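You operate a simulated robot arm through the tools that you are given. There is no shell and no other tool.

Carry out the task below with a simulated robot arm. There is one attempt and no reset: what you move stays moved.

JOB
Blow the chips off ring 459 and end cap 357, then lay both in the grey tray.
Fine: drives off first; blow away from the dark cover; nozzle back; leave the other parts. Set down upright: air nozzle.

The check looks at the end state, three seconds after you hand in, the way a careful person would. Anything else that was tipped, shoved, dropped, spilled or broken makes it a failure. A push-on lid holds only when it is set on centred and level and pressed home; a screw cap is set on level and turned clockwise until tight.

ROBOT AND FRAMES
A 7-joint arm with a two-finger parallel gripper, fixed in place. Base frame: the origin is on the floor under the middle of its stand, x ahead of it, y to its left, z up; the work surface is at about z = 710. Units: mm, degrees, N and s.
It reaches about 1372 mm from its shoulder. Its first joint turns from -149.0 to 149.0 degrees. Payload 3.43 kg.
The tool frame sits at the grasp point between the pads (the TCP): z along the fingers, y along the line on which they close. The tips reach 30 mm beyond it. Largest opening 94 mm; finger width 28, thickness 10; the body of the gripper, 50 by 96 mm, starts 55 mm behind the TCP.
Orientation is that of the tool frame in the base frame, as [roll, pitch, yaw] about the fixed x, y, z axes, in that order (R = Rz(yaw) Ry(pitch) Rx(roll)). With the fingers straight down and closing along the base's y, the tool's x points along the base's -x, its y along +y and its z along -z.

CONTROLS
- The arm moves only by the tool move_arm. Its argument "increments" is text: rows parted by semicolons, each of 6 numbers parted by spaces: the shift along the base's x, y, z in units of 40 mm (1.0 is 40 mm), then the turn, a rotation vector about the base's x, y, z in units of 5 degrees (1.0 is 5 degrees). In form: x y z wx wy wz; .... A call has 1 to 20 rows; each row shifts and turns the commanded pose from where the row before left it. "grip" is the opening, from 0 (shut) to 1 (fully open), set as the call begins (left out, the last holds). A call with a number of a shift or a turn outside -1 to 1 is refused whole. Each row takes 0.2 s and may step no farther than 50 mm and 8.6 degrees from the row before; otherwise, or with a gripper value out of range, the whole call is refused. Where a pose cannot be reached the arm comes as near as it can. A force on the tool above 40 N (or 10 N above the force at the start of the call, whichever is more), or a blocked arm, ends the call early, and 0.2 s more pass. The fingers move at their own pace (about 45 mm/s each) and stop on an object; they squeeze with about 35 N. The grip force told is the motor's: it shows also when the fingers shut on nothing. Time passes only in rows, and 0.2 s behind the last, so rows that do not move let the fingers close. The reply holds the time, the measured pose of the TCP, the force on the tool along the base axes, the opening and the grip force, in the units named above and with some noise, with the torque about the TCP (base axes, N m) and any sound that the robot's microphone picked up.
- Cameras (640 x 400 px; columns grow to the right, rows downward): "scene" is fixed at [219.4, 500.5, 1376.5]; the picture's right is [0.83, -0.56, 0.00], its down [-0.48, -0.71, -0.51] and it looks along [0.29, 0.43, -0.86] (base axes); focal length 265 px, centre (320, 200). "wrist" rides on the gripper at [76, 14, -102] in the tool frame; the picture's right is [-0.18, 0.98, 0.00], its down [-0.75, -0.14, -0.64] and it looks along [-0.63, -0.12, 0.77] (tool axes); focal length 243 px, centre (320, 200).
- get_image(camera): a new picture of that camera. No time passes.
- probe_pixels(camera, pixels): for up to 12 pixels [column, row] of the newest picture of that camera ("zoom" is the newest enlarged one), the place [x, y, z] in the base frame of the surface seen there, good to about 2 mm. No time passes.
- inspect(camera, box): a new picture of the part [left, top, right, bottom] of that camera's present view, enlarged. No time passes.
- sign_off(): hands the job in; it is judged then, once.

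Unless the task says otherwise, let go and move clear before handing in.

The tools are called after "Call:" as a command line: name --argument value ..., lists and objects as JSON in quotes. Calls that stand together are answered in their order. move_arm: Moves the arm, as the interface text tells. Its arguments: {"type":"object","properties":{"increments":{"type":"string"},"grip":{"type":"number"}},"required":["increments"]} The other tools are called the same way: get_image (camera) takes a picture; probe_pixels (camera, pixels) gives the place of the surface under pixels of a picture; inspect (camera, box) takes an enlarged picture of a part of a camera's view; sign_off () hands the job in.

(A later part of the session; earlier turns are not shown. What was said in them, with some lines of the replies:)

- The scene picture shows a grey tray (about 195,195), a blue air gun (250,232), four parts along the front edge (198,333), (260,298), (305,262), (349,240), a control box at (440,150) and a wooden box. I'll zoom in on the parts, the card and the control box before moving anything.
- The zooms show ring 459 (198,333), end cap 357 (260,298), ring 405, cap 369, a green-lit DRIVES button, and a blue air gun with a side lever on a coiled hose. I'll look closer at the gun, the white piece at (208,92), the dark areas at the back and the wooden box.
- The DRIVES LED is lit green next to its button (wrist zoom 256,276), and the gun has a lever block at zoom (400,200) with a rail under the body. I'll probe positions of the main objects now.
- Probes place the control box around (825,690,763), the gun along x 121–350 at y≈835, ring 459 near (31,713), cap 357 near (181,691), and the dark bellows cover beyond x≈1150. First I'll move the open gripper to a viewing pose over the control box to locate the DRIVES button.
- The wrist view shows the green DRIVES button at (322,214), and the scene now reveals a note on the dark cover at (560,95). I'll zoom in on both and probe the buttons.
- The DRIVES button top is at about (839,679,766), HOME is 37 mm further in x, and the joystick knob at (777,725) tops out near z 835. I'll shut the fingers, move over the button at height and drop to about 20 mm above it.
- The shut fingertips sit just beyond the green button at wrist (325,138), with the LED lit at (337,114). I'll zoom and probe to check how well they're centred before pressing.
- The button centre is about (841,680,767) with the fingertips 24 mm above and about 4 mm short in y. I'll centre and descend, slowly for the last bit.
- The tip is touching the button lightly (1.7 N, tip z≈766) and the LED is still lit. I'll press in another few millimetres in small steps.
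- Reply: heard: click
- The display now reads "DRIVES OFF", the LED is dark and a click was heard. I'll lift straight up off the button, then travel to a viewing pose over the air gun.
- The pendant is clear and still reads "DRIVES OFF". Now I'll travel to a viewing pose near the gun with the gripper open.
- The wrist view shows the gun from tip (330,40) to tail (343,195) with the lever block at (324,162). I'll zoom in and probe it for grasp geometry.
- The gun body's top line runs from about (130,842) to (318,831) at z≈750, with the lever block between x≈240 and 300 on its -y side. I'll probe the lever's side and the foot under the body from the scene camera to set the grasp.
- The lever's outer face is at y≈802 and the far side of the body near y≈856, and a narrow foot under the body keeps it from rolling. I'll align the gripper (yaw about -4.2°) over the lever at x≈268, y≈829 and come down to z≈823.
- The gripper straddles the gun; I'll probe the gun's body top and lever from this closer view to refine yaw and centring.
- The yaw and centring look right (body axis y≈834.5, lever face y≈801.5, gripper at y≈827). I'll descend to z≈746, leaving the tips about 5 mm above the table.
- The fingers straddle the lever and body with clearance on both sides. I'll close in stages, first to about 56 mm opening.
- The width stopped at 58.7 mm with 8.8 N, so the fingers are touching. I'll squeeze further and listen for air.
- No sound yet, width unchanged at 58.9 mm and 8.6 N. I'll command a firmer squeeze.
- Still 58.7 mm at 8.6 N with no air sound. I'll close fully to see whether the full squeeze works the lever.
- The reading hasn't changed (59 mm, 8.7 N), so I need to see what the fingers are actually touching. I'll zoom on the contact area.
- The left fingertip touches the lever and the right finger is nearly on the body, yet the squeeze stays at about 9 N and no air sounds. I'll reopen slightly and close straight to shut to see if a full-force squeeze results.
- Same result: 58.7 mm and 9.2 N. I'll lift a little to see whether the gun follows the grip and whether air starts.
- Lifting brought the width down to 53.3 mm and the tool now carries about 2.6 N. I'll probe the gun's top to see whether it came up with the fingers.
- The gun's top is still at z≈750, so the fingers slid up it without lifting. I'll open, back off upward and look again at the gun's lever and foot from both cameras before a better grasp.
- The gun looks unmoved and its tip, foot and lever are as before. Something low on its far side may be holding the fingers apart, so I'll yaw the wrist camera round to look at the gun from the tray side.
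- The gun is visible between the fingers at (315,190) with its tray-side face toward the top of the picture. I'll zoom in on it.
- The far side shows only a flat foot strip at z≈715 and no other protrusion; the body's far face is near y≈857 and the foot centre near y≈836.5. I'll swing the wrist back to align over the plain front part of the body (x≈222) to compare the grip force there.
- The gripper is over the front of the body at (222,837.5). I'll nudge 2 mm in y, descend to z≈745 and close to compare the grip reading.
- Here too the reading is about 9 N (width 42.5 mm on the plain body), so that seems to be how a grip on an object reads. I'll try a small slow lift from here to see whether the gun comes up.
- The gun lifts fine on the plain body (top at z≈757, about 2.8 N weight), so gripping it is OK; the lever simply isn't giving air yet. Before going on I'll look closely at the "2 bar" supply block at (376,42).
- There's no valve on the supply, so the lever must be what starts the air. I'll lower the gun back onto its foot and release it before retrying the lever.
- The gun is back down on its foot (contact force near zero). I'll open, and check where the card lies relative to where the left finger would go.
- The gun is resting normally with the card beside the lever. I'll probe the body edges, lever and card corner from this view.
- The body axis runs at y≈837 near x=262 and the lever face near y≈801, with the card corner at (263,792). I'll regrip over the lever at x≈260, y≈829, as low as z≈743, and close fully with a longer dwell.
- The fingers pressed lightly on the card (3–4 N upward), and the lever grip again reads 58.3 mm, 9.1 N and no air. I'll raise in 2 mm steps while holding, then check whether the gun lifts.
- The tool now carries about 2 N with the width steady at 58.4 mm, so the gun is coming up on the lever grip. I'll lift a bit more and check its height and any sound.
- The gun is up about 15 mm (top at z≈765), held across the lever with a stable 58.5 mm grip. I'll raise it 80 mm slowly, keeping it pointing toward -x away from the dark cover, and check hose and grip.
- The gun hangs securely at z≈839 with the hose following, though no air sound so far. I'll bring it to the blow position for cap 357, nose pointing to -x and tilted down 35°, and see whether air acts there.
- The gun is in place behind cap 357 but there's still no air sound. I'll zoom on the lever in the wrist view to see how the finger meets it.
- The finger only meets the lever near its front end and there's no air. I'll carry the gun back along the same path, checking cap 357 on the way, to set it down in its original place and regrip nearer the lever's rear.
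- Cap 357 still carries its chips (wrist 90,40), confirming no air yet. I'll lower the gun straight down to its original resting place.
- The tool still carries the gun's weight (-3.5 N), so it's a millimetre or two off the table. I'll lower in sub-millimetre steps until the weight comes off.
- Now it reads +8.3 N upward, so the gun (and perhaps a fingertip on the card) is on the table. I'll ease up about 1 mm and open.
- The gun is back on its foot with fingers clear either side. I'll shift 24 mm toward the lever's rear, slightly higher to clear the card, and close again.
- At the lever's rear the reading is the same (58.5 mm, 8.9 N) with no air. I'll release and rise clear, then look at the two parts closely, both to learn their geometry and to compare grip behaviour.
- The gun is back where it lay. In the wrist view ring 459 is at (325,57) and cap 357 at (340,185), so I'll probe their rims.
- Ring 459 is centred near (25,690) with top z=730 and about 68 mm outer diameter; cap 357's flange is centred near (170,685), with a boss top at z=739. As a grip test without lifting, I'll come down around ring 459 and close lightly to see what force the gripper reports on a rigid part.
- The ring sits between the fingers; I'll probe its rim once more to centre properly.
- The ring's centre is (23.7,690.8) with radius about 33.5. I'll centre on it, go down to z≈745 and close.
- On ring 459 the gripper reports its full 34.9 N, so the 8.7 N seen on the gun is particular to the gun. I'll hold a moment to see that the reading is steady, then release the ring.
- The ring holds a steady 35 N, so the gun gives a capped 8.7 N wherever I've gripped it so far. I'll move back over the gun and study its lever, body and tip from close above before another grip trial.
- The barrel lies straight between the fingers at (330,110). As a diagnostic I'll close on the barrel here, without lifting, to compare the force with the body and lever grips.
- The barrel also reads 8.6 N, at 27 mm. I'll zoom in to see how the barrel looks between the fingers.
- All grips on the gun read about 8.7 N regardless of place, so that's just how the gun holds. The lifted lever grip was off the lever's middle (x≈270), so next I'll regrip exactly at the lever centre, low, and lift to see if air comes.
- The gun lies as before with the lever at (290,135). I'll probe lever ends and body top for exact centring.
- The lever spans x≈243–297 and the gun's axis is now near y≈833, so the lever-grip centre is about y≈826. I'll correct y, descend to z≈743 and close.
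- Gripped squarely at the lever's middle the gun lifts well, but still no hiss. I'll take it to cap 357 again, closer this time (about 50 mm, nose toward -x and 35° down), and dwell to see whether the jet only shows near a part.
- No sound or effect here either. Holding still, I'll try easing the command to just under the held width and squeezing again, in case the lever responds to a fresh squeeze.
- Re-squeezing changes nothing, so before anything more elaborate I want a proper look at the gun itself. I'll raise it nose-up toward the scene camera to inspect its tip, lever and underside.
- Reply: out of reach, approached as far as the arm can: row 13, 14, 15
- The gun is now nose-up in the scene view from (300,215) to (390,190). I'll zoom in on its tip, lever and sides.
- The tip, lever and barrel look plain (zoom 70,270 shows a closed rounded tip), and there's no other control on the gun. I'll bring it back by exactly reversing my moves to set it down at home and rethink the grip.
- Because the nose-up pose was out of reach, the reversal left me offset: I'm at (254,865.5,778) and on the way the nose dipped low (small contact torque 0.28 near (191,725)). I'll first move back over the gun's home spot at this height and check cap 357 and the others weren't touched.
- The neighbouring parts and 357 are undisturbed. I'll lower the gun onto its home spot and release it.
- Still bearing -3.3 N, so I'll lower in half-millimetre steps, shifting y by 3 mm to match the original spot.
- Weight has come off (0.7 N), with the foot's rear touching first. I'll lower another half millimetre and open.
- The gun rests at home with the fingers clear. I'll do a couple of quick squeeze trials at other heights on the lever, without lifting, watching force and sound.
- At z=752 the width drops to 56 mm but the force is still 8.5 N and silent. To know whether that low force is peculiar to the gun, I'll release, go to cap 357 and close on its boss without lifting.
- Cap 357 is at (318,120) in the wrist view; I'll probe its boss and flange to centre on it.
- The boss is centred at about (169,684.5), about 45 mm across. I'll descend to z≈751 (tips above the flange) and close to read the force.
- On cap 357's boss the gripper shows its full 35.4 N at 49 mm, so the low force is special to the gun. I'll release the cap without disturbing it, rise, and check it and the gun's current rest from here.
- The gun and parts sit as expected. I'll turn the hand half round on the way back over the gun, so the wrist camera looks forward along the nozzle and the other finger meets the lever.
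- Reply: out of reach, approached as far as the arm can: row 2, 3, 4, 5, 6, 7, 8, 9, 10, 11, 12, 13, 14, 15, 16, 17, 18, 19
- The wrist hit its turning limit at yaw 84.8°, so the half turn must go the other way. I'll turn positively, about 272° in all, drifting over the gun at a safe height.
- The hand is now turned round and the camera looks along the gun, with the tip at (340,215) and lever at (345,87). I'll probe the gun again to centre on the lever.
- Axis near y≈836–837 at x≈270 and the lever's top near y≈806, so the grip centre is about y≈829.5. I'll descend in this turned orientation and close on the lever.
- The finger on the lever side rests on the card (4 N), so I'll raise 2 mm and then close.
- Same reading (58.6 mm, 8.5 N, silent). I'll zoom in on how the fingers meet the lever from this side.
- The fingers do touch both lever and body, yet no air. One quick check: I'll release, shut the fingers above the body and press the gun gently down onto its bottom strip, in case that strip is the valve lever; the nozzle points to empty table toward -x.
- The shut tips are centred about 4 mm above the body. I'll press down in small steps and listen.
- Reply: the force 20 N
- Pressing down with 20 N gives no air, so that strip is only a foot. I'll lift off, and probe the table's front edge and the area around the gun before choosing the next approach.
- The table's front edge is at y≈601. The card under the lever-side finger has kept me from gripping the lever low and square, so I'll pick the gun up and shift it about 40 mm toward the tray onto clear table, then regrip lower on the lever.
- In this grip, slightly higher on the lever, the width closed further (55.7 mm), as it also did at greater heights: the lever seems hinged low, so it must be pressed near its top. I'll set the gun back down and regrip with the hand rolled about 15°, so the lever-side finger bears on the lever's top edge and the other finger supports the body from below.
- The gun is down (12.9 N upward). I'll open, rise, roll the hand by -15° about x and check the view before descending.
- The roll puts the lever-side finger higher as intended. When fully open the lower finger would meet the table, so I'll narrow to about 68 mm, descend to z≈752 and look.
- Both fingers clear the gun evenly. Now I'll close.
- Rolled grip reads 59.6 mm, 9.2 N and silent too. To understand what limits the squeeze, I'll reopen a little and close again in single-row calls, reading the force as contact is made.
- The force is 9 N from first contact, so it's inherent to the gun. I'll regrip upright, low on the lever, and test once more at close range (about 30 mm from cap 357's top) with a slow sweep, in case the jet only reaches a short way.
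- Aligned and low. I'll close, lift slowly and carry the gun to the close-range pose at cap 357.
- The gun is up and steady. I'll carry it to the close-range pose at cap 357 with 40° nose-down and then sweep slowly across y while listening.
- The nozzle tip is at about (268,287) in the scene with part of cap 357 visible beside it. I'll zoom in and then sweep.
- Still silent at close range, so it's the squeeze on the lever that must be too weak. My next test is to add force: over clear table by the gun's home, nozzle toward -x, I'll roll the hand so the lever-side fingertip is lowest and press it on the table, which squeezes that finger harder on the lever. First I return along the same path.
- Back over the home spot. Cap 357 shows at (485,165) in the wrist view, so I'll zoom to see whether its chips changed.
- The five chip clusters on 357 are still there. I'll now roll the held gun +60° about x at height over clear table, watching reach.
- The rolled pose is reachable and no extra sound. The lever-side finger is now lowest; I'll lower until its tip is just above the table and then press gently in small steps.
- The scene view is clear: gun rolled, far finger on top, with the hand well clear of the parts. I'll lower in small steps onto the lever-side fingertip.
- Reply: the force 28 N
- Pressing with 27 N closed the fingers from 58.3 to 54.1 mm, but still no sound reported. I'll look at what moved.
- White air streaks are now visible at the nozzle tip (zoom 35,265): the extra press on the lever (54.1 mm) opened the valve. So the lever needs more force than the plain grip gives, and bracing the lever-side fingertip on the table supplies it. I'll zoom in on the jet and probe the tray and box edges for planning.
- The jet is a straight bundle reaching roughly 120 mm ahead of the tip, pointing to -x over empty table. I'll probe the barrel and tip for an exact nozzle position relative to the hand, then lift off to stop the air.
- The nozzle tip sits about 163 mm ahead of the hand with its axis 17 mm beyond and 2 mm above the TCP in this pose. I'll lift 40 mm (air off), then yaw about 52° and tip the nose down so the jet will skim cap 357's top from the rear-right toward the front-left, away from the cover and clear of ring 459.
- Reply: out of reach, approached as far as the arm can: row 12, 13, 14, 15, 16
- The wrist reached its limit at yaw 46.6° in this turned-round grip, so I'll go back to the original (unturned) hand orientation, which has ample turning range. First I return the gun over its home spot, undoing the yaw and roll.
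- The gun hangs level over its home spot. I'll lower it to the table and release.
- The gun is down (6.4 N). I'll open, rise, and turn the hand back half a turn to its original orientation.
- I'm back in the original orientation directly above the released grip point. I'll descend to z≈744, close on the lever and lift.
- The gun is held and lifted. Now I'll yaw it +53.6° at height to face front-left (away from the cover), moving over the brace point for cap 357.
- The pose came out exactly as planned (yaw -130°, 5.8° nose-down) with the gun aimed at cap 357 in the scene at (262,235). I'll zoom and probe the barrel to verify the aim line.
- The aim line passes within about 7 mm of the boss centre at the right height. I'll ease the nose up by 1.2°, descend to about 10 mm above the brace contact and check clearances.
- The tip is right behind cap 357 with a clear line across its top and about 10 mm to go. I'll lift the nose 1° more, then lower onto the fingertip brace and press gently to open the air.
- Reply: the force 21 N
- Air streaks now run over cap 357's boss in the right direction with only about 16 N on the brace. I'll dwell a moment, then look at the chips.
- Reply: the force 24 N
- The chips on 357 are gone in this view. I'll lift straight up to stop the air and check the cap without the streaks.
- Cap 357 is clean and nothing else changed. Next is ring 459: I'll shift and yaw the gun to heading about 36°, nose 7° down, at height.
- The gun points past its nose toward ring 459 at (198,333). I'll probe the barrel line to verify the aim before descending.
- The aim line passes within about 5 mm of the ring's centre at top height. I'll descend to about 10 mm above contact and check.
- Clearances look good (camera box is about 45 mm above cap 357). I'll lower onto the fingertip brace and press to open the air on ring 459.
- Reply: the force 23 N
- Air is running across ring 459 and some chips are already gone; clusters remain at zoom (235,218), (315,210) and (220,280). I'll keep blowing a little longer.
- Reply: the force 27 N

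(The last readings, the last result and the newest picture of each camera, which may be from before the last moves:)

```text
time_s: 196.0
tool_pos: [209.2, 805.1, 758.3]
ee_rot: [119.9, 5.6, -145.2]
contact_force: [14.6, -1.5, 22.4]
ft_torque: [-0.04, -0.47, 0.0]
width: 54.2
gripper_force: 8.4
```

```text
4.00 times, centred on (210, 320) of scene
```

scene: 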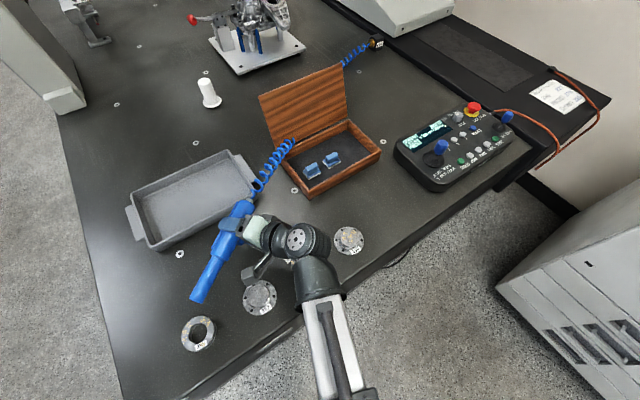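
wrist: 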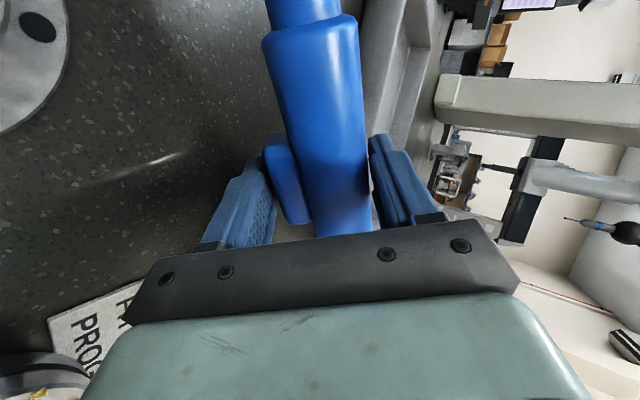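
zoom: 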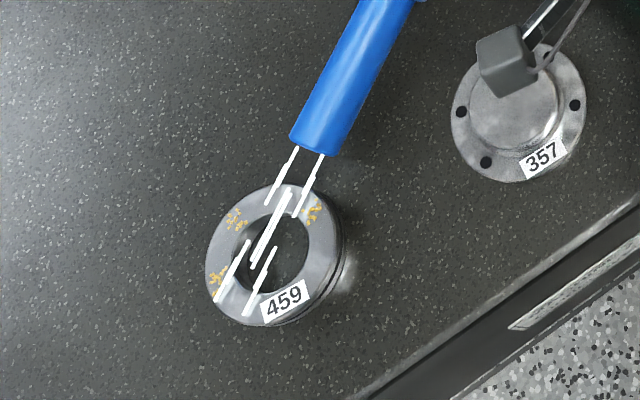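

The clusters left of the jet and one to its right remain. I'll sweep by yawing slowly about the brace point: first 5° toward the left clusters, dwell, and look.

Call:
move_arm --increments "0 0 0 0 0 -0.25; 0 0 0 0 0 -0.25; 0 0 0 0 0 -0.25; 0 0 0 0 0 -0.25; 0 0 0 0 0 0; 0 0 0 0 0 0; 0 0 0 0 0 0; 0 0 0 0 0 0" --grip 0

Call:
inspect --camera "scene" --box '[160, 270, 260, 370]'

```text
time_s: 197.8
tool_pos: [207.7, 804.7, 758.4]
ee_rot: [120.0, 5.3, -150.0]
contact_force: [-1.4, -18.0, 18.1]
ft_torque: [-0.84, 0.25, 0.21]
width: 55.6
gripper_force: 9.4
```

```text
4.00 times, centred on (210, 320) of scene
```

zoom: 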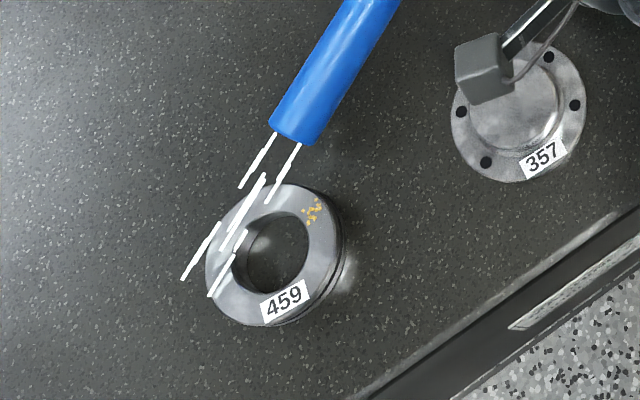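

The left clusters are gone; only the cluster at zoom (315,210) is left. I'll lift slightly to relieve the drag, yaw 10° the other way, and press again.

Call:
move_arm --increments "0 0 0.15 0 0 0; 0 0 0.1 0 0 0; 0 0 0 0 0 1; 0 0 0 0 0 1; 0 0 -0.1 0 0 0; 0 0 -0.06 0 0 0; 0 0 -0.05 0 0 0; 0 0 -0.03 0 0 0; 0 0 0 0 0 0; 0 0 0 0 0 0; 0 0 0 0 0 0; 0 0 0 0 0 0" --grip 0

Call:
inspect --camera "scene" --box '[160, 270, 260, 370]'

```text
time_s: 200.4
tool_pos: [209.6, 807.0, 759.4]
ee_rot: [120.0, 5.5, -140.1]
contact_force: [6.2, -5.1, 13.8]
ft_torque: [-0.25, -0.19, 0.04]
width: 55.8
gripper_force: 8.8
```

```text
4.00 times, centred on (210, 320) of scene
```

zoom: 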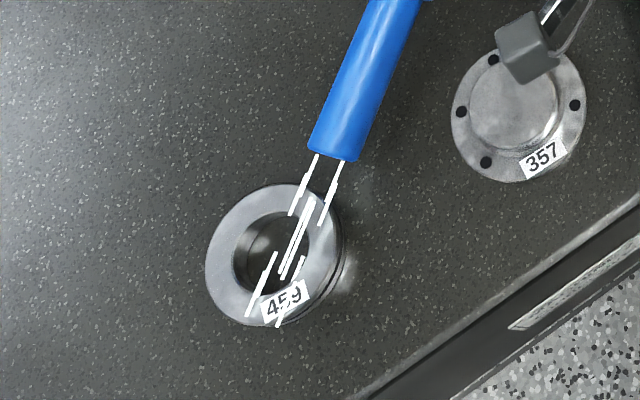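

All of ring 459's chips look gone. I'll lift to stop the air and check both parts closely.

Call:
move_arm --increments "0 0 0.2 0 0 0; 0 0 0.5 0 0 0; 0 0 0.5 0 0 0; 0 0 0.5 0 0 0; 0 0 0 0 0 0" --grip 0

Call:
inspect --camera "scene" --box '[170, 300, 230, 360]'

Call:
inspect --camera "scene" --box '[160, 210, 380, 370]'

Call:
get_image --camera "wrist"

```text
time_s: 201.6
tool_pos: [211.4, 806.4, 825.0]
ee_rot: [119.9, 5.4, -140.0]
contact_force: [-0.6, 0.3, -2.6]
ft_torque: [-0.01, -0.07, -0.03]
width: 58.2
gripper_force: 9.0
```

```text
6.67 times, centred on (200, 330) of scene
```

zoom: 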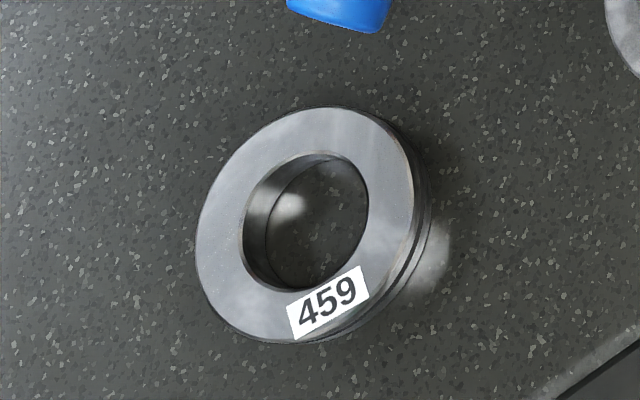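

```text
2.50 times, centred on (270, 290) of scene
```

zoom: 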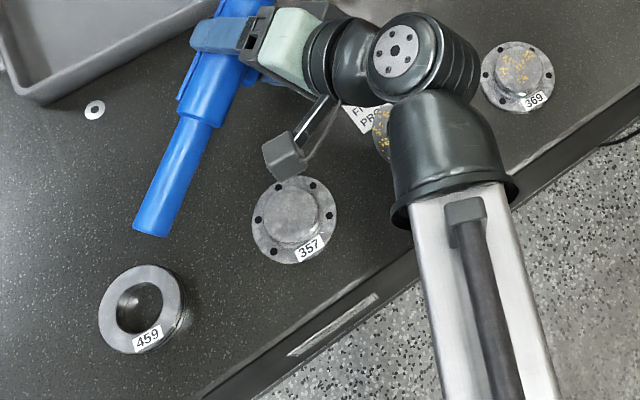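

```text
taken
```

wrist: 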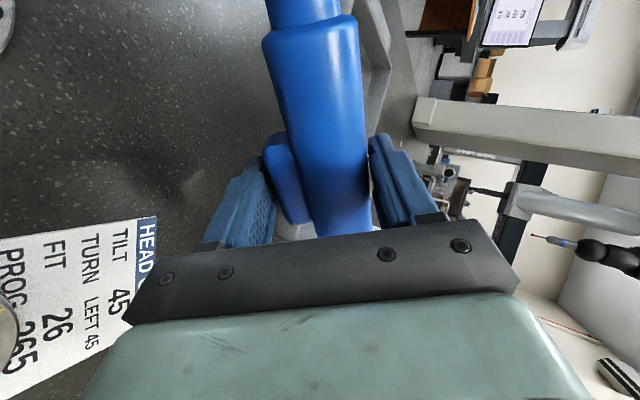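

Both parts are clean and everything else is undisturbed. Now I'll return the gun: yaw back at height, then undo the pitch and roll over its home spot.

Call:
move_arm --increments "0.163 0.063 0 0 0 -1; 0.163 0.063 0 0 0 -1; 0.163 0.063 0 0 0 -1; 0.163 0.063 0 0 0 -1; 0.163 0.063 0 0 0 -1; 0.163 0.063 0 0 0 -1; 0.163 0.063 0 0 0 -1; 0.163 0.063 0 0 0 -1; 0.163 0.063 0 0 0 -0.72; 0 0 0 0 0 0" --grip 0

Call:
move_arm --increments "0 0 0 0.034 0.539 0; 0 0 0 0.034 0.539 0; 0 0 0 -0.998 0.063 0; 0 0 0 -0.998 0.063 0; 0 0 0 -0.998 0.063 0; 0 0 0 -0.998 0.063 0; 0 0 0 -0.998 0.063 0; 0 0 0 -0.998 0.063 0; 0 0 0 -0.998 0.063 0; 0 0 0 -0.998 0.063 0; 0 0 0 -0.998 0.063 0; 0 0 0 -0.998 0.063 0; 0 0 0 -0.998 0.063 0; 0 0 0 -0.998 0.063 0; 0 0 0 0 0 0" --grip 0

Call:
get_image --camera "wrist"

Call:
get_image --camera "scene"

```text
time_s: 203.8
tool_pos: [267.6, 827.3, 825.7]
ee_rot: [120.1, 5.5, 176.3]
contact_force: [0.2, -0.3, -2.2]
ft_torque: [-0.02, -0.03, 0.02]
width: 58.7
gripper_force: 9.5
```

```text
time_s: 207.0
tool_pos: [266.6, 828.4, 827.6]
ee_rot: [-180.0, 0.1, 176.3]
contact_force: [-0.3, 0.0, -1.8]
ft_torque: [-0.05, -0.06, 0.02]
width: 58.5
gripper_force: 8.4
```

```text
taken
```

wrist: 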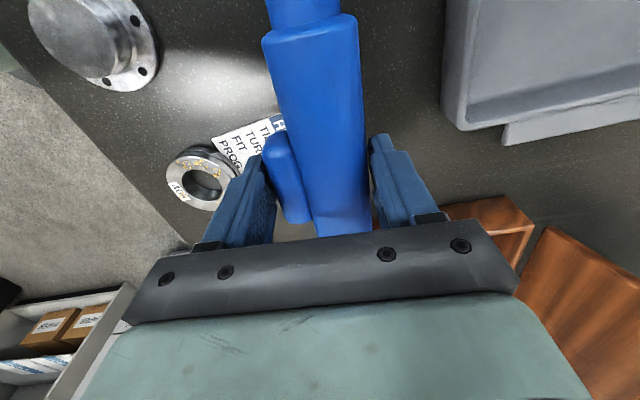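

```text
taken
```

scene: 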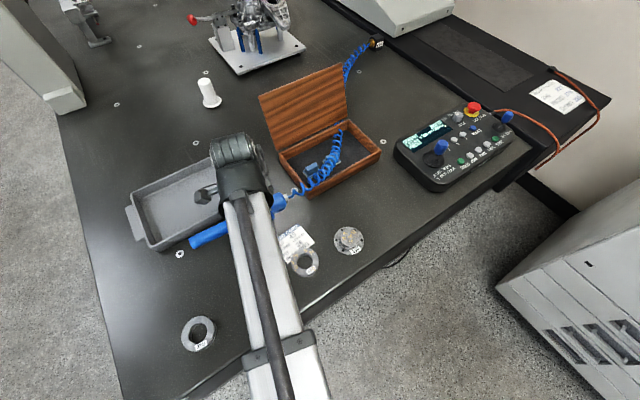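

The gun is level over home again with orientation restored. I'll lower it to just above the table.

Call:
move_arm --increments "0 0 -0.6 0 0 0; 0 0 -0.6 0 0 0; 0 0 -0.5 0 0 0; 0 0 -0.2 0 0 0; 0 0 -0.1 0 0 0; 0 0 0 0 0 0" --grip 0

Call:
get_image --camera "wrist"

Call:
inspect --camera "scene" --box '[195, 195, 315, 270]'

```text
time_s: 208.4
tool_pos: [267.2, 829.5, 747.5]
ee_rot: [-179.9, 0.0, 176.4]
contact_force: [0.3, 0.1, -2.7]
ft_torque: [-0.07, -0.03, 0.02]
width: 58.5
gripper_force: 9.1
```

```text
taken
```

wrist: 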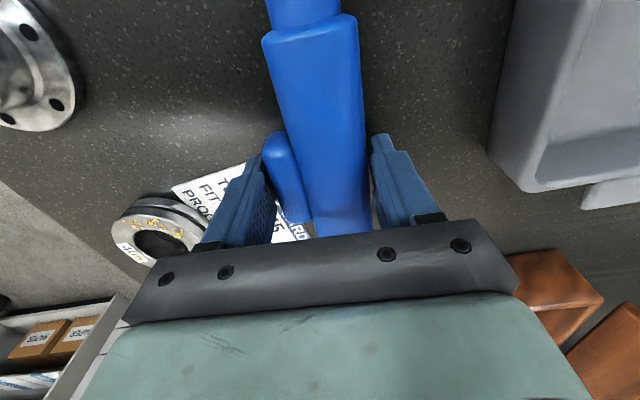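

```text
5.33 times, centred on (255, 232) of scene
```

zoom: 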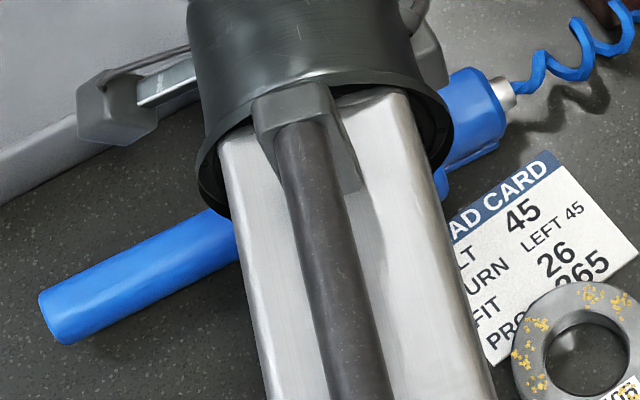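

Compared with the start picture the gun is about 4–5 mm too far toward its nose. I'll shift +4 mm in x and lower to contact in small steps.

Call:
move_arm --increments "0.11 0 0 0 0 0; 0 0 -0.04 0 0 0; 0 0 -0.03 0 0 0; 0 0 -0.02 0 0 0; 0 0 0 0 0 0" --grip 0

```text
time_s: 209.6
tool_pos: [271.8, 829.8, 743.6]
ee_rot: [179.9, 0.1, 176.4]
contact_force: [2.4, 3.5, 8.5]
ft_torque: [0.02, -0.02, 0.04]
width: 58.7
gripper_force: 9.3
```

Call:
move_arm --increments "0 0 0 0 0 0; 0 0 0 0 0 0; 0 0 0 0 0 0; 0 0 0.8 0 0 0; 0 0 1 0 0 0; 0 0 0.6 0 0 0; -0.8 -0.4 0.4 0 0 0; -0.8 -0.5 0.4 0 0 0; -0.8 -0.5 0 0 0 0; -0.8 -0.5 0 0 0 0; -0.8 -0.5 0 0 0 0; -0.5 -0.5 0 0 0 0.36; 0 -0.4 0 0 0 0.36; 0 0 0 0 0 0" --grip 1

Call:
get_image --camera "scene"

Call:
inspect --camera "scene" --box '[195, 195, 315, 270]'

Call:
get_image --camera "wrist"

```text
time_s: 212.6
tool_pos: [91.5, 695.2, 871.2]
ee_rot: [-179.9, 0.0, 180.0]
contact_force: [-0.7, 0.0, 0.1]
ft_torque: [0.01, -0.01, -0.02]
width: 94.2
gripper_force: 0.0
```

```text
taken
```

scene: 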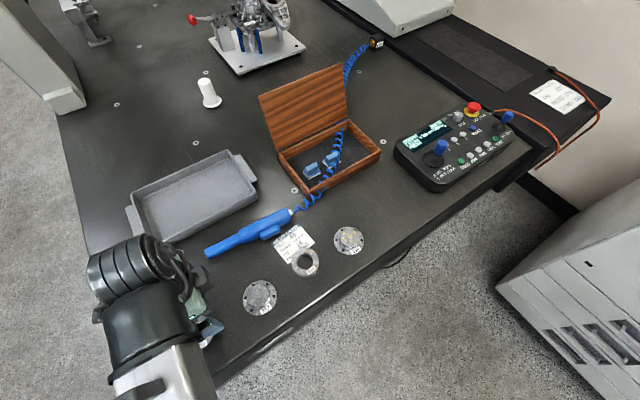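

```text
5.33 times, centred on (255, 232) of scene
```

zoom: 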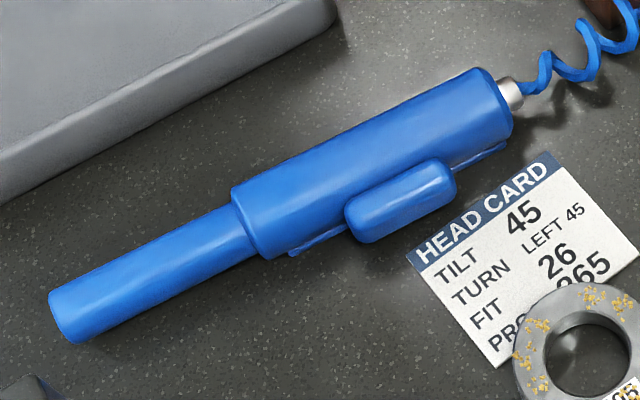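

```text
taken
```

wrist: 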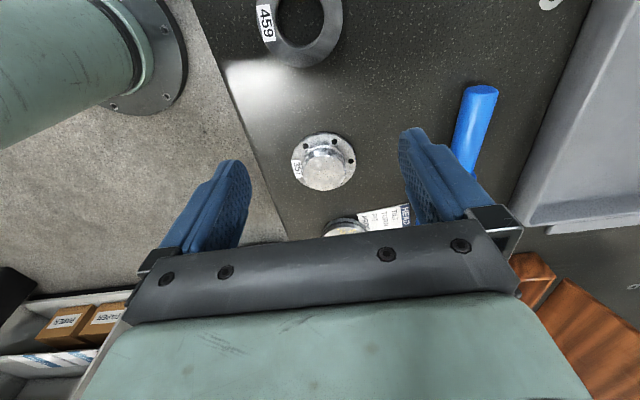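

The gun rests within a millimetre or two of its start pose, on its foot, lever to the side, and the card is unmoved. Now I'll go and pick up ring 459.

Call:
move_arm --increments "-0.845 -0.055 -0.3 0 0 0; -0.845 -0.055 -0.3 0 0 0; 0 0 -0.8 0 0 0; 0 0 -0.8 0 0 0; 0 0 -0.8 0 0 0; 0 0 0 0 0 0" --grip 1

Call:
get_image --camera "wrist"

Call:
probe_pixels --camera "wrist" --pixels '[[261, 155], [375, 150], [318, 104], [322, 206]]'

```text
time_s: 214.0
tool_pos: [21.7, 695.2, 752.3]
ee_rot: [-180.0, -0.1, 180.0]
contact_force: [-1.0, 0.1, 0.2]
ft_torque: [0.01, 0.02, -0.01]
width: 94.2
gripper_force: 0.2
```

```text
taken
```

wrist: 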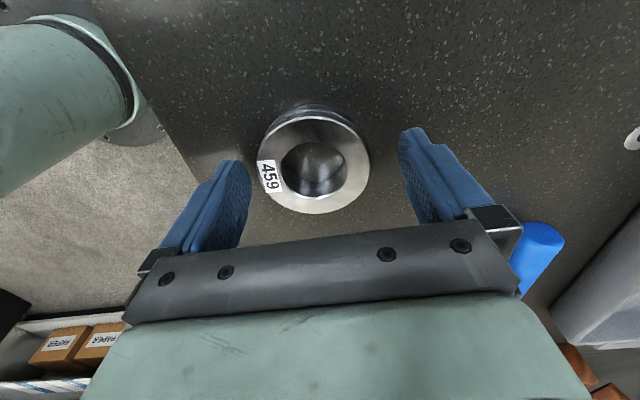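

```text
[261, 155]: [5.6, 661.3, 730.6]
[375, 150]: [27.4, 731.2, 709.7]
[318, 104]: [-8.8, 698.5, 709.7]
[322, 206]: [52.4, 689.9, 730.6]
```

The ring is centred about 4 mm to the -y side of the gripper. I'll correct, descend to z≈744 and close.

Call:
move_arm --increments "-0.02 -0.09 -0.2 0 0 0; 0 0 0 0 0 0" --grip 1

Call:
move_arm --increments "0 0 0 0 0 0; 0 0 0 0 0 0; 0 0 0 0 0 0; 0 0 0 0 0 0; 0 0 0.25 0 0 0; 0 0 0.5 0 0 0; 0 0 0 0 0 0" --grip 0.4

Call:
get_image --camera "wrist"

```text
time_s: 214.6
tool_pos: [21.5, 690.8, 743.2]
ee_rot: [180.0, -0.1, -179.9]
contact_force: [0.8, -0.1, 0.0]
ft_torque: [0.0, 0.0, -0.01]
width: 93.9
gripper_force: 0.0
```

```text
time_s: 216.2
tool_pos: [24.0, 689.2, 774.0]
ee_rot: [-180.0, 0.0, 180.0]
contact_force: [0.0, -0.3, -4.7]
ft_torque: [0.0, -0.01, -0.02]
width: 69.6
gripper_force: 34.7
```

```text
taken
```

wrist: 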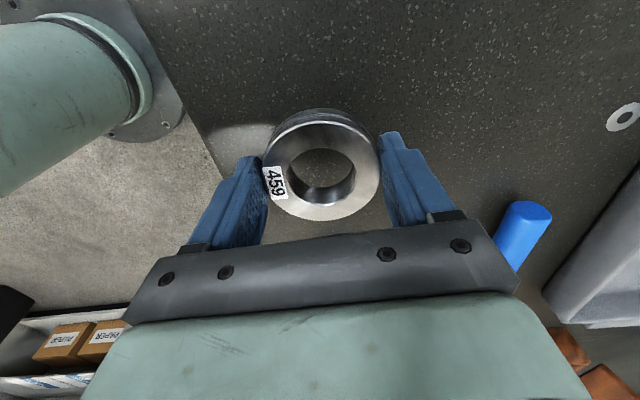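

Ring 459 is held level at about 35 N and weighs 4.7 N. I'll raise it and carry it over the left half of the tray.

Call:
move_arm --increments "0 0 0.6 0 0 0; 0 0 0.7 0 0 0; 0 0 0.6 0 0 0; 0.1775 0.5 0 0 0 0; 0.1775 0.85 0 0 0 0; 0.1775 0.9 0 0 0 0; 0.1775 0.9 0 0 0 0; 0.1775 0.9 0 0 0 0; 0.1775 0.9 0 0 0 0; 0.1775 0.9 0 0 0 0; 0.1775 0.9 0 0 0 0; 0.1775 0.9 0 0 0 0; 0.1775 0.85 0 0 0 0; 0 0 0 0 0 0" --grip 0.4

Call:
get_image --camera "wrist"

Call:
get_image --camera "scene"

```text
time_s: 219.2
tool_pos: [95.7, 1029.9, 848.2]
ee_rot: [180.0, 0.0, -180.0]
contact_force: [0.7, 0.8, -4.9]
ft_torque: [0.02, 0.03, 0.03]
width: 69.5
gripper_force: 34.4
```

```text
taken
```

wrist: 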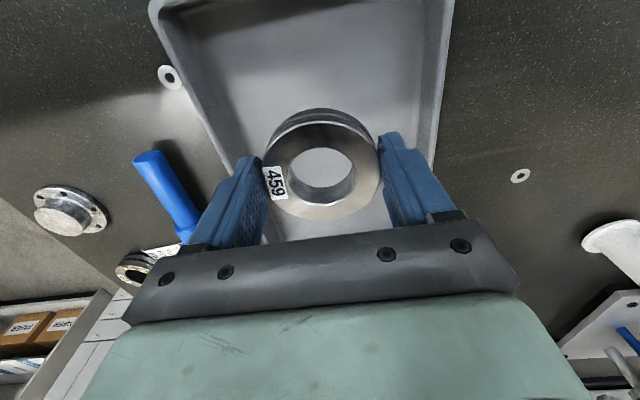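

```text
taken
```

scene: 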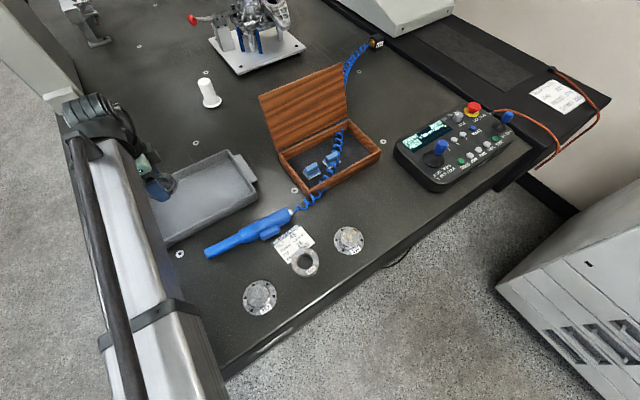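

The ring is over the tray. I'll probe the tray's inner walls and floor to be sure the spot and fingers clear them.

Call:
probe_pixels --camera "wrist" --pixels '[[168, 20], [200, 100], [222, 150], [446, 20], [440, 100], [436, 140], [300, 3], [300, 30], [240, 130], [400, 90], [265, 235], [390, 240]]'

```text
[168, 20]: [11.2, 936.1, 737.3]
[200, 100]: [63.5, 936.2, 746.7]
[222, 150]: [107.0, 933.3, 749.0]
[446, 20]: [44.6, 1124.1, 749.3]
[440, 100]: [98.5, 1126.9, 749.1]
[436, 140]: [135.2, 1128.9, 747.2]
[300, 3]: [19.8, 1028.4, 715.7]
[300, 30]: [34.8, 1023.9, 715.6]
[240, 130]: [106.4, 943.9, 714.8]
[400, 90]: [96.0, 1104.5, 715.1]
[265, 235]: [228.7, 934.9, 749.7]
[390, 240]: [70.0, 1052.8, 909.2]
```

Tray floor is z≈715.5, inner y 940–1120, so the spot is well clear. I'll lower the ring to just above the floor.

Call:
move_arm --increments "0 0 -0.7 0 0 0; 0 0 -0.7 0 0 0; 0 0 -0.6 0 0 0; 0 0 -0.35 0 0 0; 0 0 -0.08 0 0 0; 0 0 0 0 0 0" --grip 0.4

```text
time_s: 220.6
tool_pos: [96.6, 1030.5, 750.4]
ee_rot: [-180.0, -0.1, -180.0]
contact_force: [0.2, 0.2, -3.7]
ft_torque: [0.0, 0.03, 0.01]
width: 69.6
gripper_force: 35.0
```

Call:
move_arm --increments "0 0 -0.03 0 0 0; 0 0 -0.02 0 0 0; 0 0 0 0 0 0" --grip 0.4

```text
time_s: 221.4
tool_pos: [96.1, 1029.5, 749.6]
ee_rot: [180.0, -0.1, 180.0]
contact_force: [-0.7, 2.1, 2.5]
ft_torque: [-0.12, 0.0, 0.04]
width: 69.5
gripper_force: 34.6
```

The weight is off (+2.5 N), so the ring is on the tray floor. I'll open and rise.

Call:
move_arm --increments "0 0 0 0 0 0; 0 0 0 0 0 0; 0 0 0 0 0 0; 0 0 0.7 0 0 0; 0 0 0.9 0 0 0; 0 0 0.9 0 0 0; 0 0 0 0 0 0" --grip 0.95

Call:
get_image --camera "wrist"

Call:
get_image --camera "scene"

```text
time_s: 223.0
tool_pos: [93.1, 1031.2, 850.0]
ee_rot: [-179.9, 0.0, -180.0]
contact_force: [0.7, 0.8, 0.0]
ft_torque: [0.02, 0.02, 0.0]
width: 89.3
gripper_force: 0.0
```

```text
taken
```

wrist: 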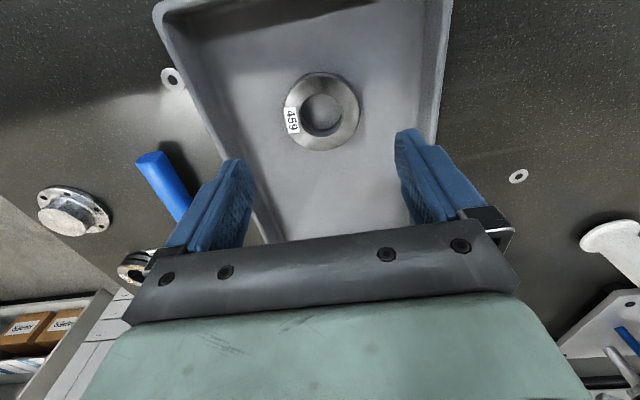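

```text
taken
```

scene: 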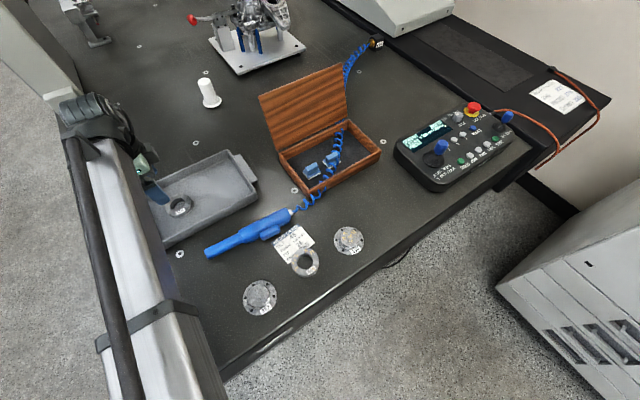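

Ring 459 lies flat in the tray. Next I'll go back for cap 357.

Call:
move_arm --increments "0.19 -0.6 0 0 0 0; 0.19 -0.9 0 0 0 0; 0.19 -0.95 0 0 0 0; 0.19 -0.95 0 0 0 0; 0.19 -0.95 0 0 0 0; 0.19 -0.95 0 0 0 0; 0.19 -0.95 0 0 0 0; 0.19 -0.95 0 0 0 0; 0.19 -0.9 0 0 0 0; 0.19 -0.56 0 0 0 0; 0 0 -0.6 0 0 0; 0 0 0 0 0 0" --grip 0.95

Call:
get_image --camera "wrist"

Call:
inspect --camera "wrist" --box '[250, 50, 390, 180]'

```text
time_s: 225.6
tool_pos: [170.1, 682.1, 825.7]
ee_rot: [-180.0, 0.1, -179.9]
contact_force: [-1.0, 0.5, -0.4]
ft_torque: [0.02, 0.02, 0.01]
width: 89.3
gripper_force: 0.0
```

```text
taken
```

wrist: 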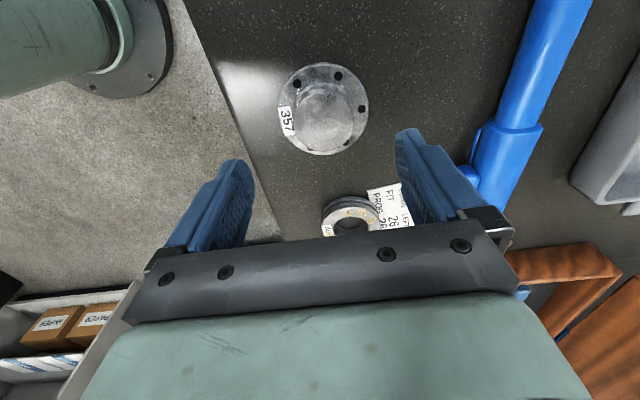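

```text
3.08 times, centred on (320, 115) of wrist
```

zoom: 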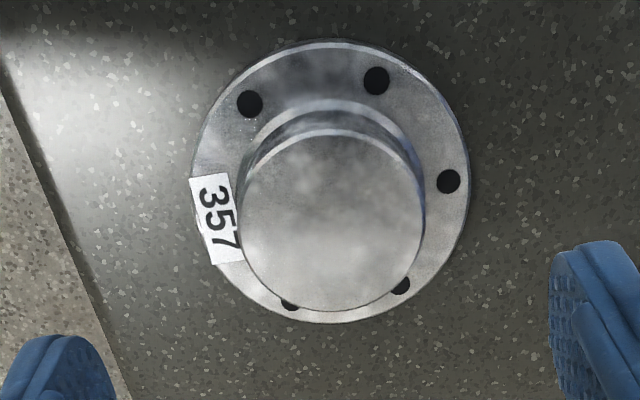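

Cap 357 is clean and sits about 3 mm to the +y side of centre. I'll correct, descend to z≈751 around the boss, close and lift.

Call:
move_arm --increments "-0.03 0.065 -0.8 0 0 0; 0 0 -0.8 0 0 0; 0 0 -0.24 0 0 0; 0 0 0 0 0 0" --grip 0.95

Call:
move_arm --increments "0 0 0 0 0 0; 0 0 0 0 0 0; 0 0 0 0 0 0; 0 0 0 0 0 0; 0 0 0.2 0 0 0; 0 0 0.5 0 0 0; 0 0 0 0 0 0" --grip 0.2

Call:
get_image --camera "wrist"

```text
time_s: 226.6
tool_pos: [167.5, 684.7, 751.9]
ee_rot: [-180.0, 0.2, 180.0]
contact_force: [-0.3, 0.5, 0.0]
ft_torque: [0.0, -0.01, -0.03]
width: 89.3
gripper_force: 0.1
```

```text
time_s: 228.2
tool_pos: [167.7, 685.9, 781.4]
ee_rot: [-179.9, 0.0, -179.9]
contact_force: [0.1, 0.2, -1.7]
ft_torque: [-0.02, 0.02, -0.02]
width: 49.0
gripper_force: 34.9
```

```text
taken
```

wrist: 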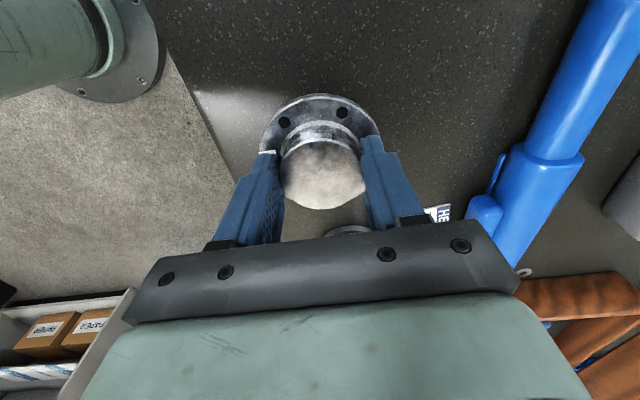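

Cap 357 is held firmly (49 mm, 35 N) and off the table. I'll raise it and carry it over the right half of the tray.

Call:
move_arm --increments "0 0 0.6 0 0 0; 0 0 0.7 0 0 0; 0 0 0.45 0 0 0; 0.118 0.5 0 0 0 0; 0.118 0.9 0 0 0 0; 0.118 0.9 0 0 0 0; 0.118 0.9 0 0 0 0; 0.118 0.9 0 0 0 0; 0.118 0.9 0 0 0 0; 0.118 0.9 0 0 0 0; 0.118 0.9 0 0 0 0; 0.118 0.9 0 0 0 0; 0.118 0.9 0 0 0 0; 0 0 0 0 0 0" --grip 0.2

Call:
get_image --camera "wrist"

Call:
get_image --camera "scene"

```text
time_s: 231.2
tool_pos: [214.4, 1026.7, 852.0]
ee_rot: [180.0, 0.0, 180.0]
contact_force: [0.8, -0.2, -2.9]
ft_torque: [-0.02, 0.01, 0.02]
width: 49.1
gripper_force: 34.9
```

```text
taken
```

wrist: 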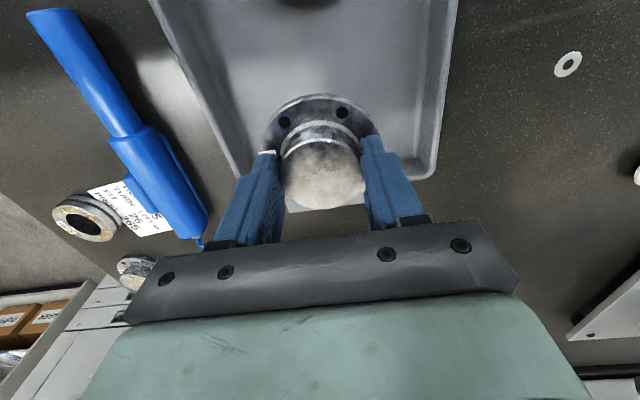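

```text
taken
```

scene: 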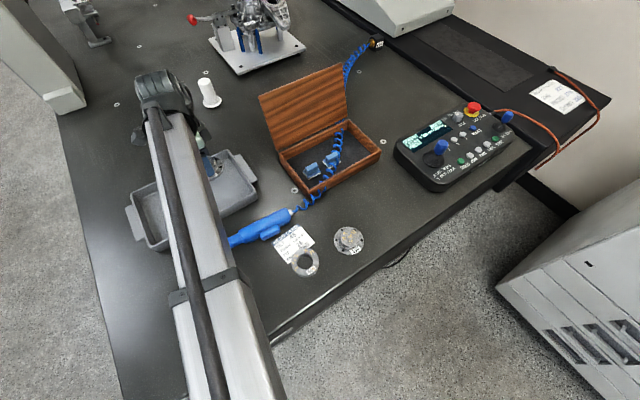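

The cap is over the clear right half of the tray. I'll lower it to just above the floor.

Call:
move_arm --increments "0 0 -0.7 0 0 0; 0 0 -0.7 0 0 0; 0 0 -0.6 0 0 0; 0 0 -0.25 0 0 0; 0 0 -0.06 0 0 0; 0 0 0 0 0 0" --grip 0.2

```text
time_s: 232.6
tool_pos: [215.7, 1028.1, 758.2]
ee_rot: [-180.0, 0.1, -180.0]
contact_force: [0.1, -0.7, -0.7]
ft_torque: [-0.03, 0.02, 0.0]
width: 49.0
gripper_force: 35.1
```

Call:
move_arm --increments "0 0 -0.02 0 0 0; 0 0 -0.02 0 0 0; 0 0 0 0 0 0" --grip 0.2

```text
time_s: 233.4
tool_pos: [216.8, 1029.0, 756.3]
ee_rot: [-180.0, 0.2, -180.0]
contact_force: [2.1, 0.7, 5.7]
ft_torque: [-0.11, -0.02, 0.01]
width: 49.0
gripper_force: 35.0
```

The cap is on the tray floor (+5.7 N). I'll open, rise clear and look at everything.

Call:
move_arm --increments "0 0 0 0 0 0; 0 0 0 0 0 0; 0 0 0 0 0 0; 0 0 0.7 0 0 0; 0 0 0.9 0 0 0; 0 0 1 0 0 0; 0 0 1 0 0 0; 0 0 1 0 0 0; 0 0 0 0 0 0" --grip 0.9

Call:
get_image --camera "wrist"

Call:
get_image --camera "scene"

```text
time_s: 235.4
tool_pos: [216.7, 1026.0, 937.9]
ee_rot: [180.0, 0.0, 180.0]
contact_force: [0.6, 0.4, 0.7]
ft_torque: [0.01, 0.0, 0.01]
width: 84.4
gripper_force: 0.0
```

```text
taken
```

wrist: 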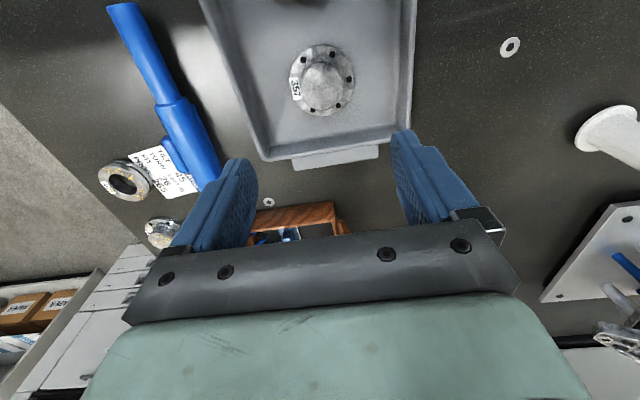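

```text
taken
```

scene: 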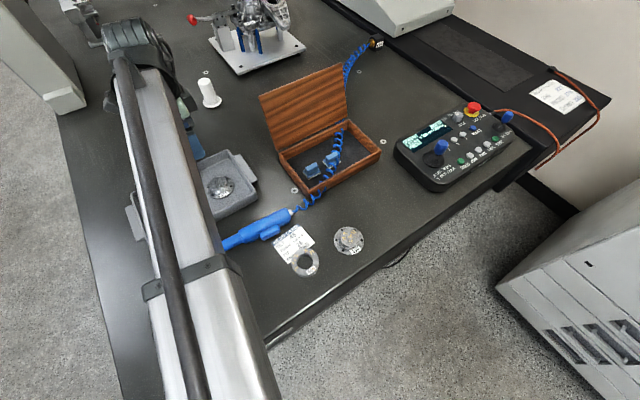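

Both parts lie flat and separate in the tray. I'll move the arm clear to about its starting pose and inspect the whole scene.

Call:
move_arm --increments "0 0 0.9 0 0 0; 0 0 0.9 0 0 0; 0.526 -0.743 0.15 0 0 0; 0.526 -0.743 0.15 0 0 0; 0.526 -0.743 0.15 0 0 0; 0.526 -0.743 0.15 0 0 0; 0.526 -0.743 0.15 0 0 0; 0.526 -0.743 0.15 0 0 0; 0.526 -0.743 0.15 0 0 0; 0.526 -0.743 0.15 0 0 0; 0.526 -0.743 0.15 0 0 0; 0.526 -0.743 0.15 0 0 0; 0.526 -0.743 0.15 0 0 0; 0.526 -0.743 0.15 0 0 0; 0.526 -0.743 0.15 0 0 0; 0.526 -0.743 0.15 0 0 0" --grip 0.9

Call:
get_image --camera "scene"

Call:
inspect --camera "scene" --box '[120, 140, 380, 300]'

Call:
inspect --camera "scene" --box '[195, 195, 315, 270]'

Call:
inspect --camera "scene" --box '[255, 200, 375, 290]'

Call:
inspect --camera "scene" --box '[380, 90, 520, 200]'

```text
time_s: 238.8
tool_pos: [514.2, 612.5, 1096.0]
ee_rot: [179.9, 0.1, -179.9]
contact_force: [-0.2, 0.7, 0.2]
ft_torque: [-0.02, 0.03, -0.01]
width: 84.5
gripper_force: 0.1
```

```text
taken
```

scene: 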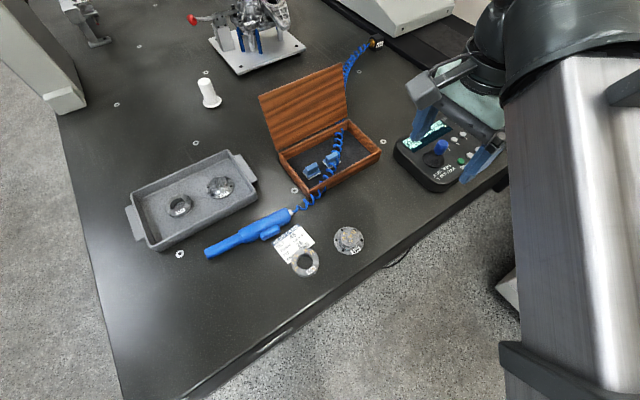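

```text
2.46 times, centred on (250, 220) of scene
```

zoom: 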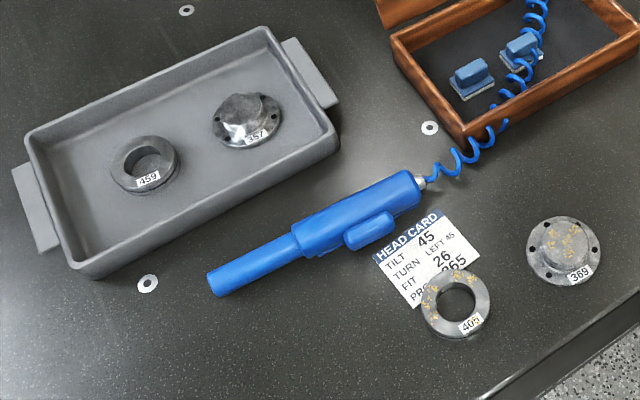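

```text
5.33 times, centred on (255, 232) of scene
```

zoom: 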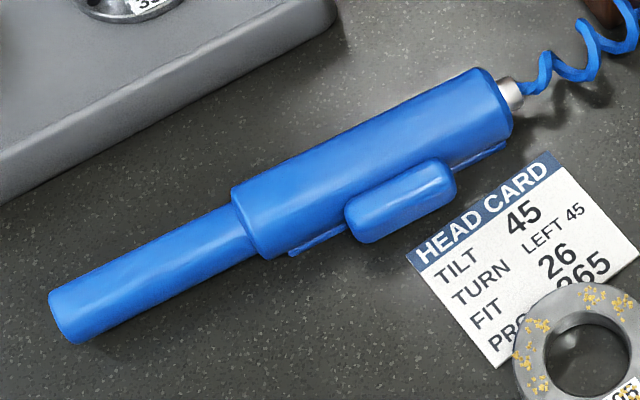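

```text
4.44 times, centred on (315, 245) of scene
```

zoom: 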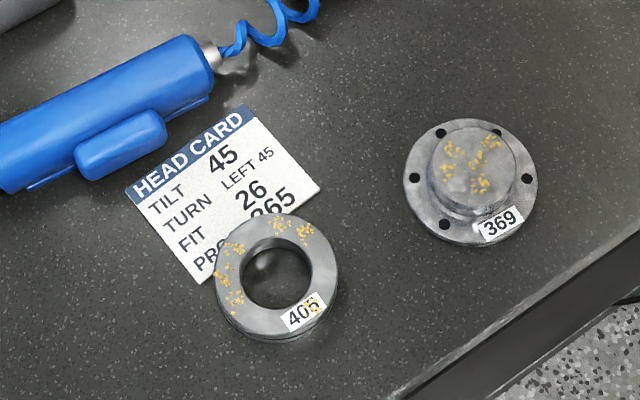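

```text
3.64 times, centred on (450, 145) of scene
```

zoom: 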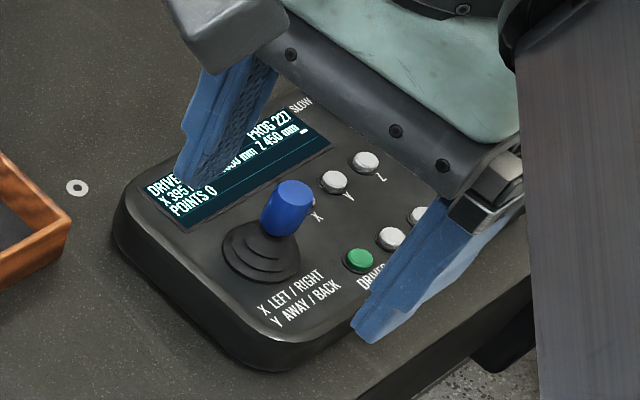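

The overview shows 459 and 357 in the tray, the gun back on its foot, 405, 369 and the card unchanged, and the pendant's LED dark with drives off. One last close look at the tray parts.

Call:
inspect --camera "scene" --box '[155, 165, 250, 230]'

Call:
probe_pixels --camera "zoom" --pixels '[[110, 275], [230, 240], [180, 210], [160, 300], [380, 155], [500, 120], [440, 110], [400, 190], [430, 145]]'

```text
6.15 times, centred on (202, 198) of scene
```

zoom: 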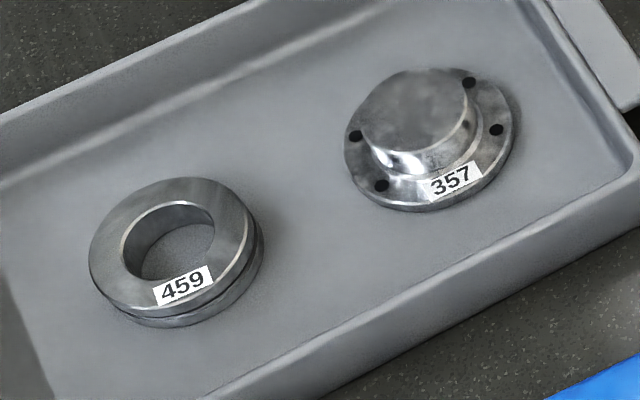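

```text
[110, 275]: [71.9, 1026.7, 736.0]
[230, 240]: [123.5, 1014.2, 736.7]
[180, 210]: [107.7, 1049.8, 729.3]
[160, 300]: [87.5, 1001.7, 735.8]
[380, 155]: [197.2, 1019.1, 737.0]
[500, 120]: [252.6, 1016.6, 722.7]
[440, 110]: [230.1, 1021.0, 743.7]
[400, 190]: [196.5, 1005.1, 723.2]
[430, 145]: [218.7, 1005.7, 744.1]
```

Ring 459 (top z≈736) and cap 357 (boss z≈744, flange z≈723) lie flat and clean in the tray. The nozzle is back in place, the drives are off and the arm is clear, so I'm handing in.

Call:
sign_off

```text
The job is handed in.
```

Ring 459 and end cap 357 are blown clean and lying flat, apart from each other, in the grey tray. The job is handed in; I have not seen the verdict.

- **Drives:** I pressed DRIVES before anything else. The pendant read "DRIVES OFF" with its light out, and it still did at the end.
- **Blowing:** I blew both parts toward the front-left, away from the dark cover. All the chips came off both parts.
- **Nozzle:** It is back within about 2 mm of where it lay, resting on its foot with the lever to the side.
- **Other parts:** Ring 405, cap 369 and the head card look unmoved, and the chips on 405 and 369 are still there.

- **Extra handling:** The gripper alone could not press the nozzle's lever hard enough to open the air. I rolled the hand and pressed the lever-side fingertip on the table, with about 14–27 N, to open it. Finding that out took several trial grips:
  - I picked up and set down the nozzle more than once.
  - I closed on 459 and 357 once each without lifting them.
  - A fingertip rested lightly on the card a few times.
  - The nozzle tip briefly dipped close to the table beside 357. Nothing moved.
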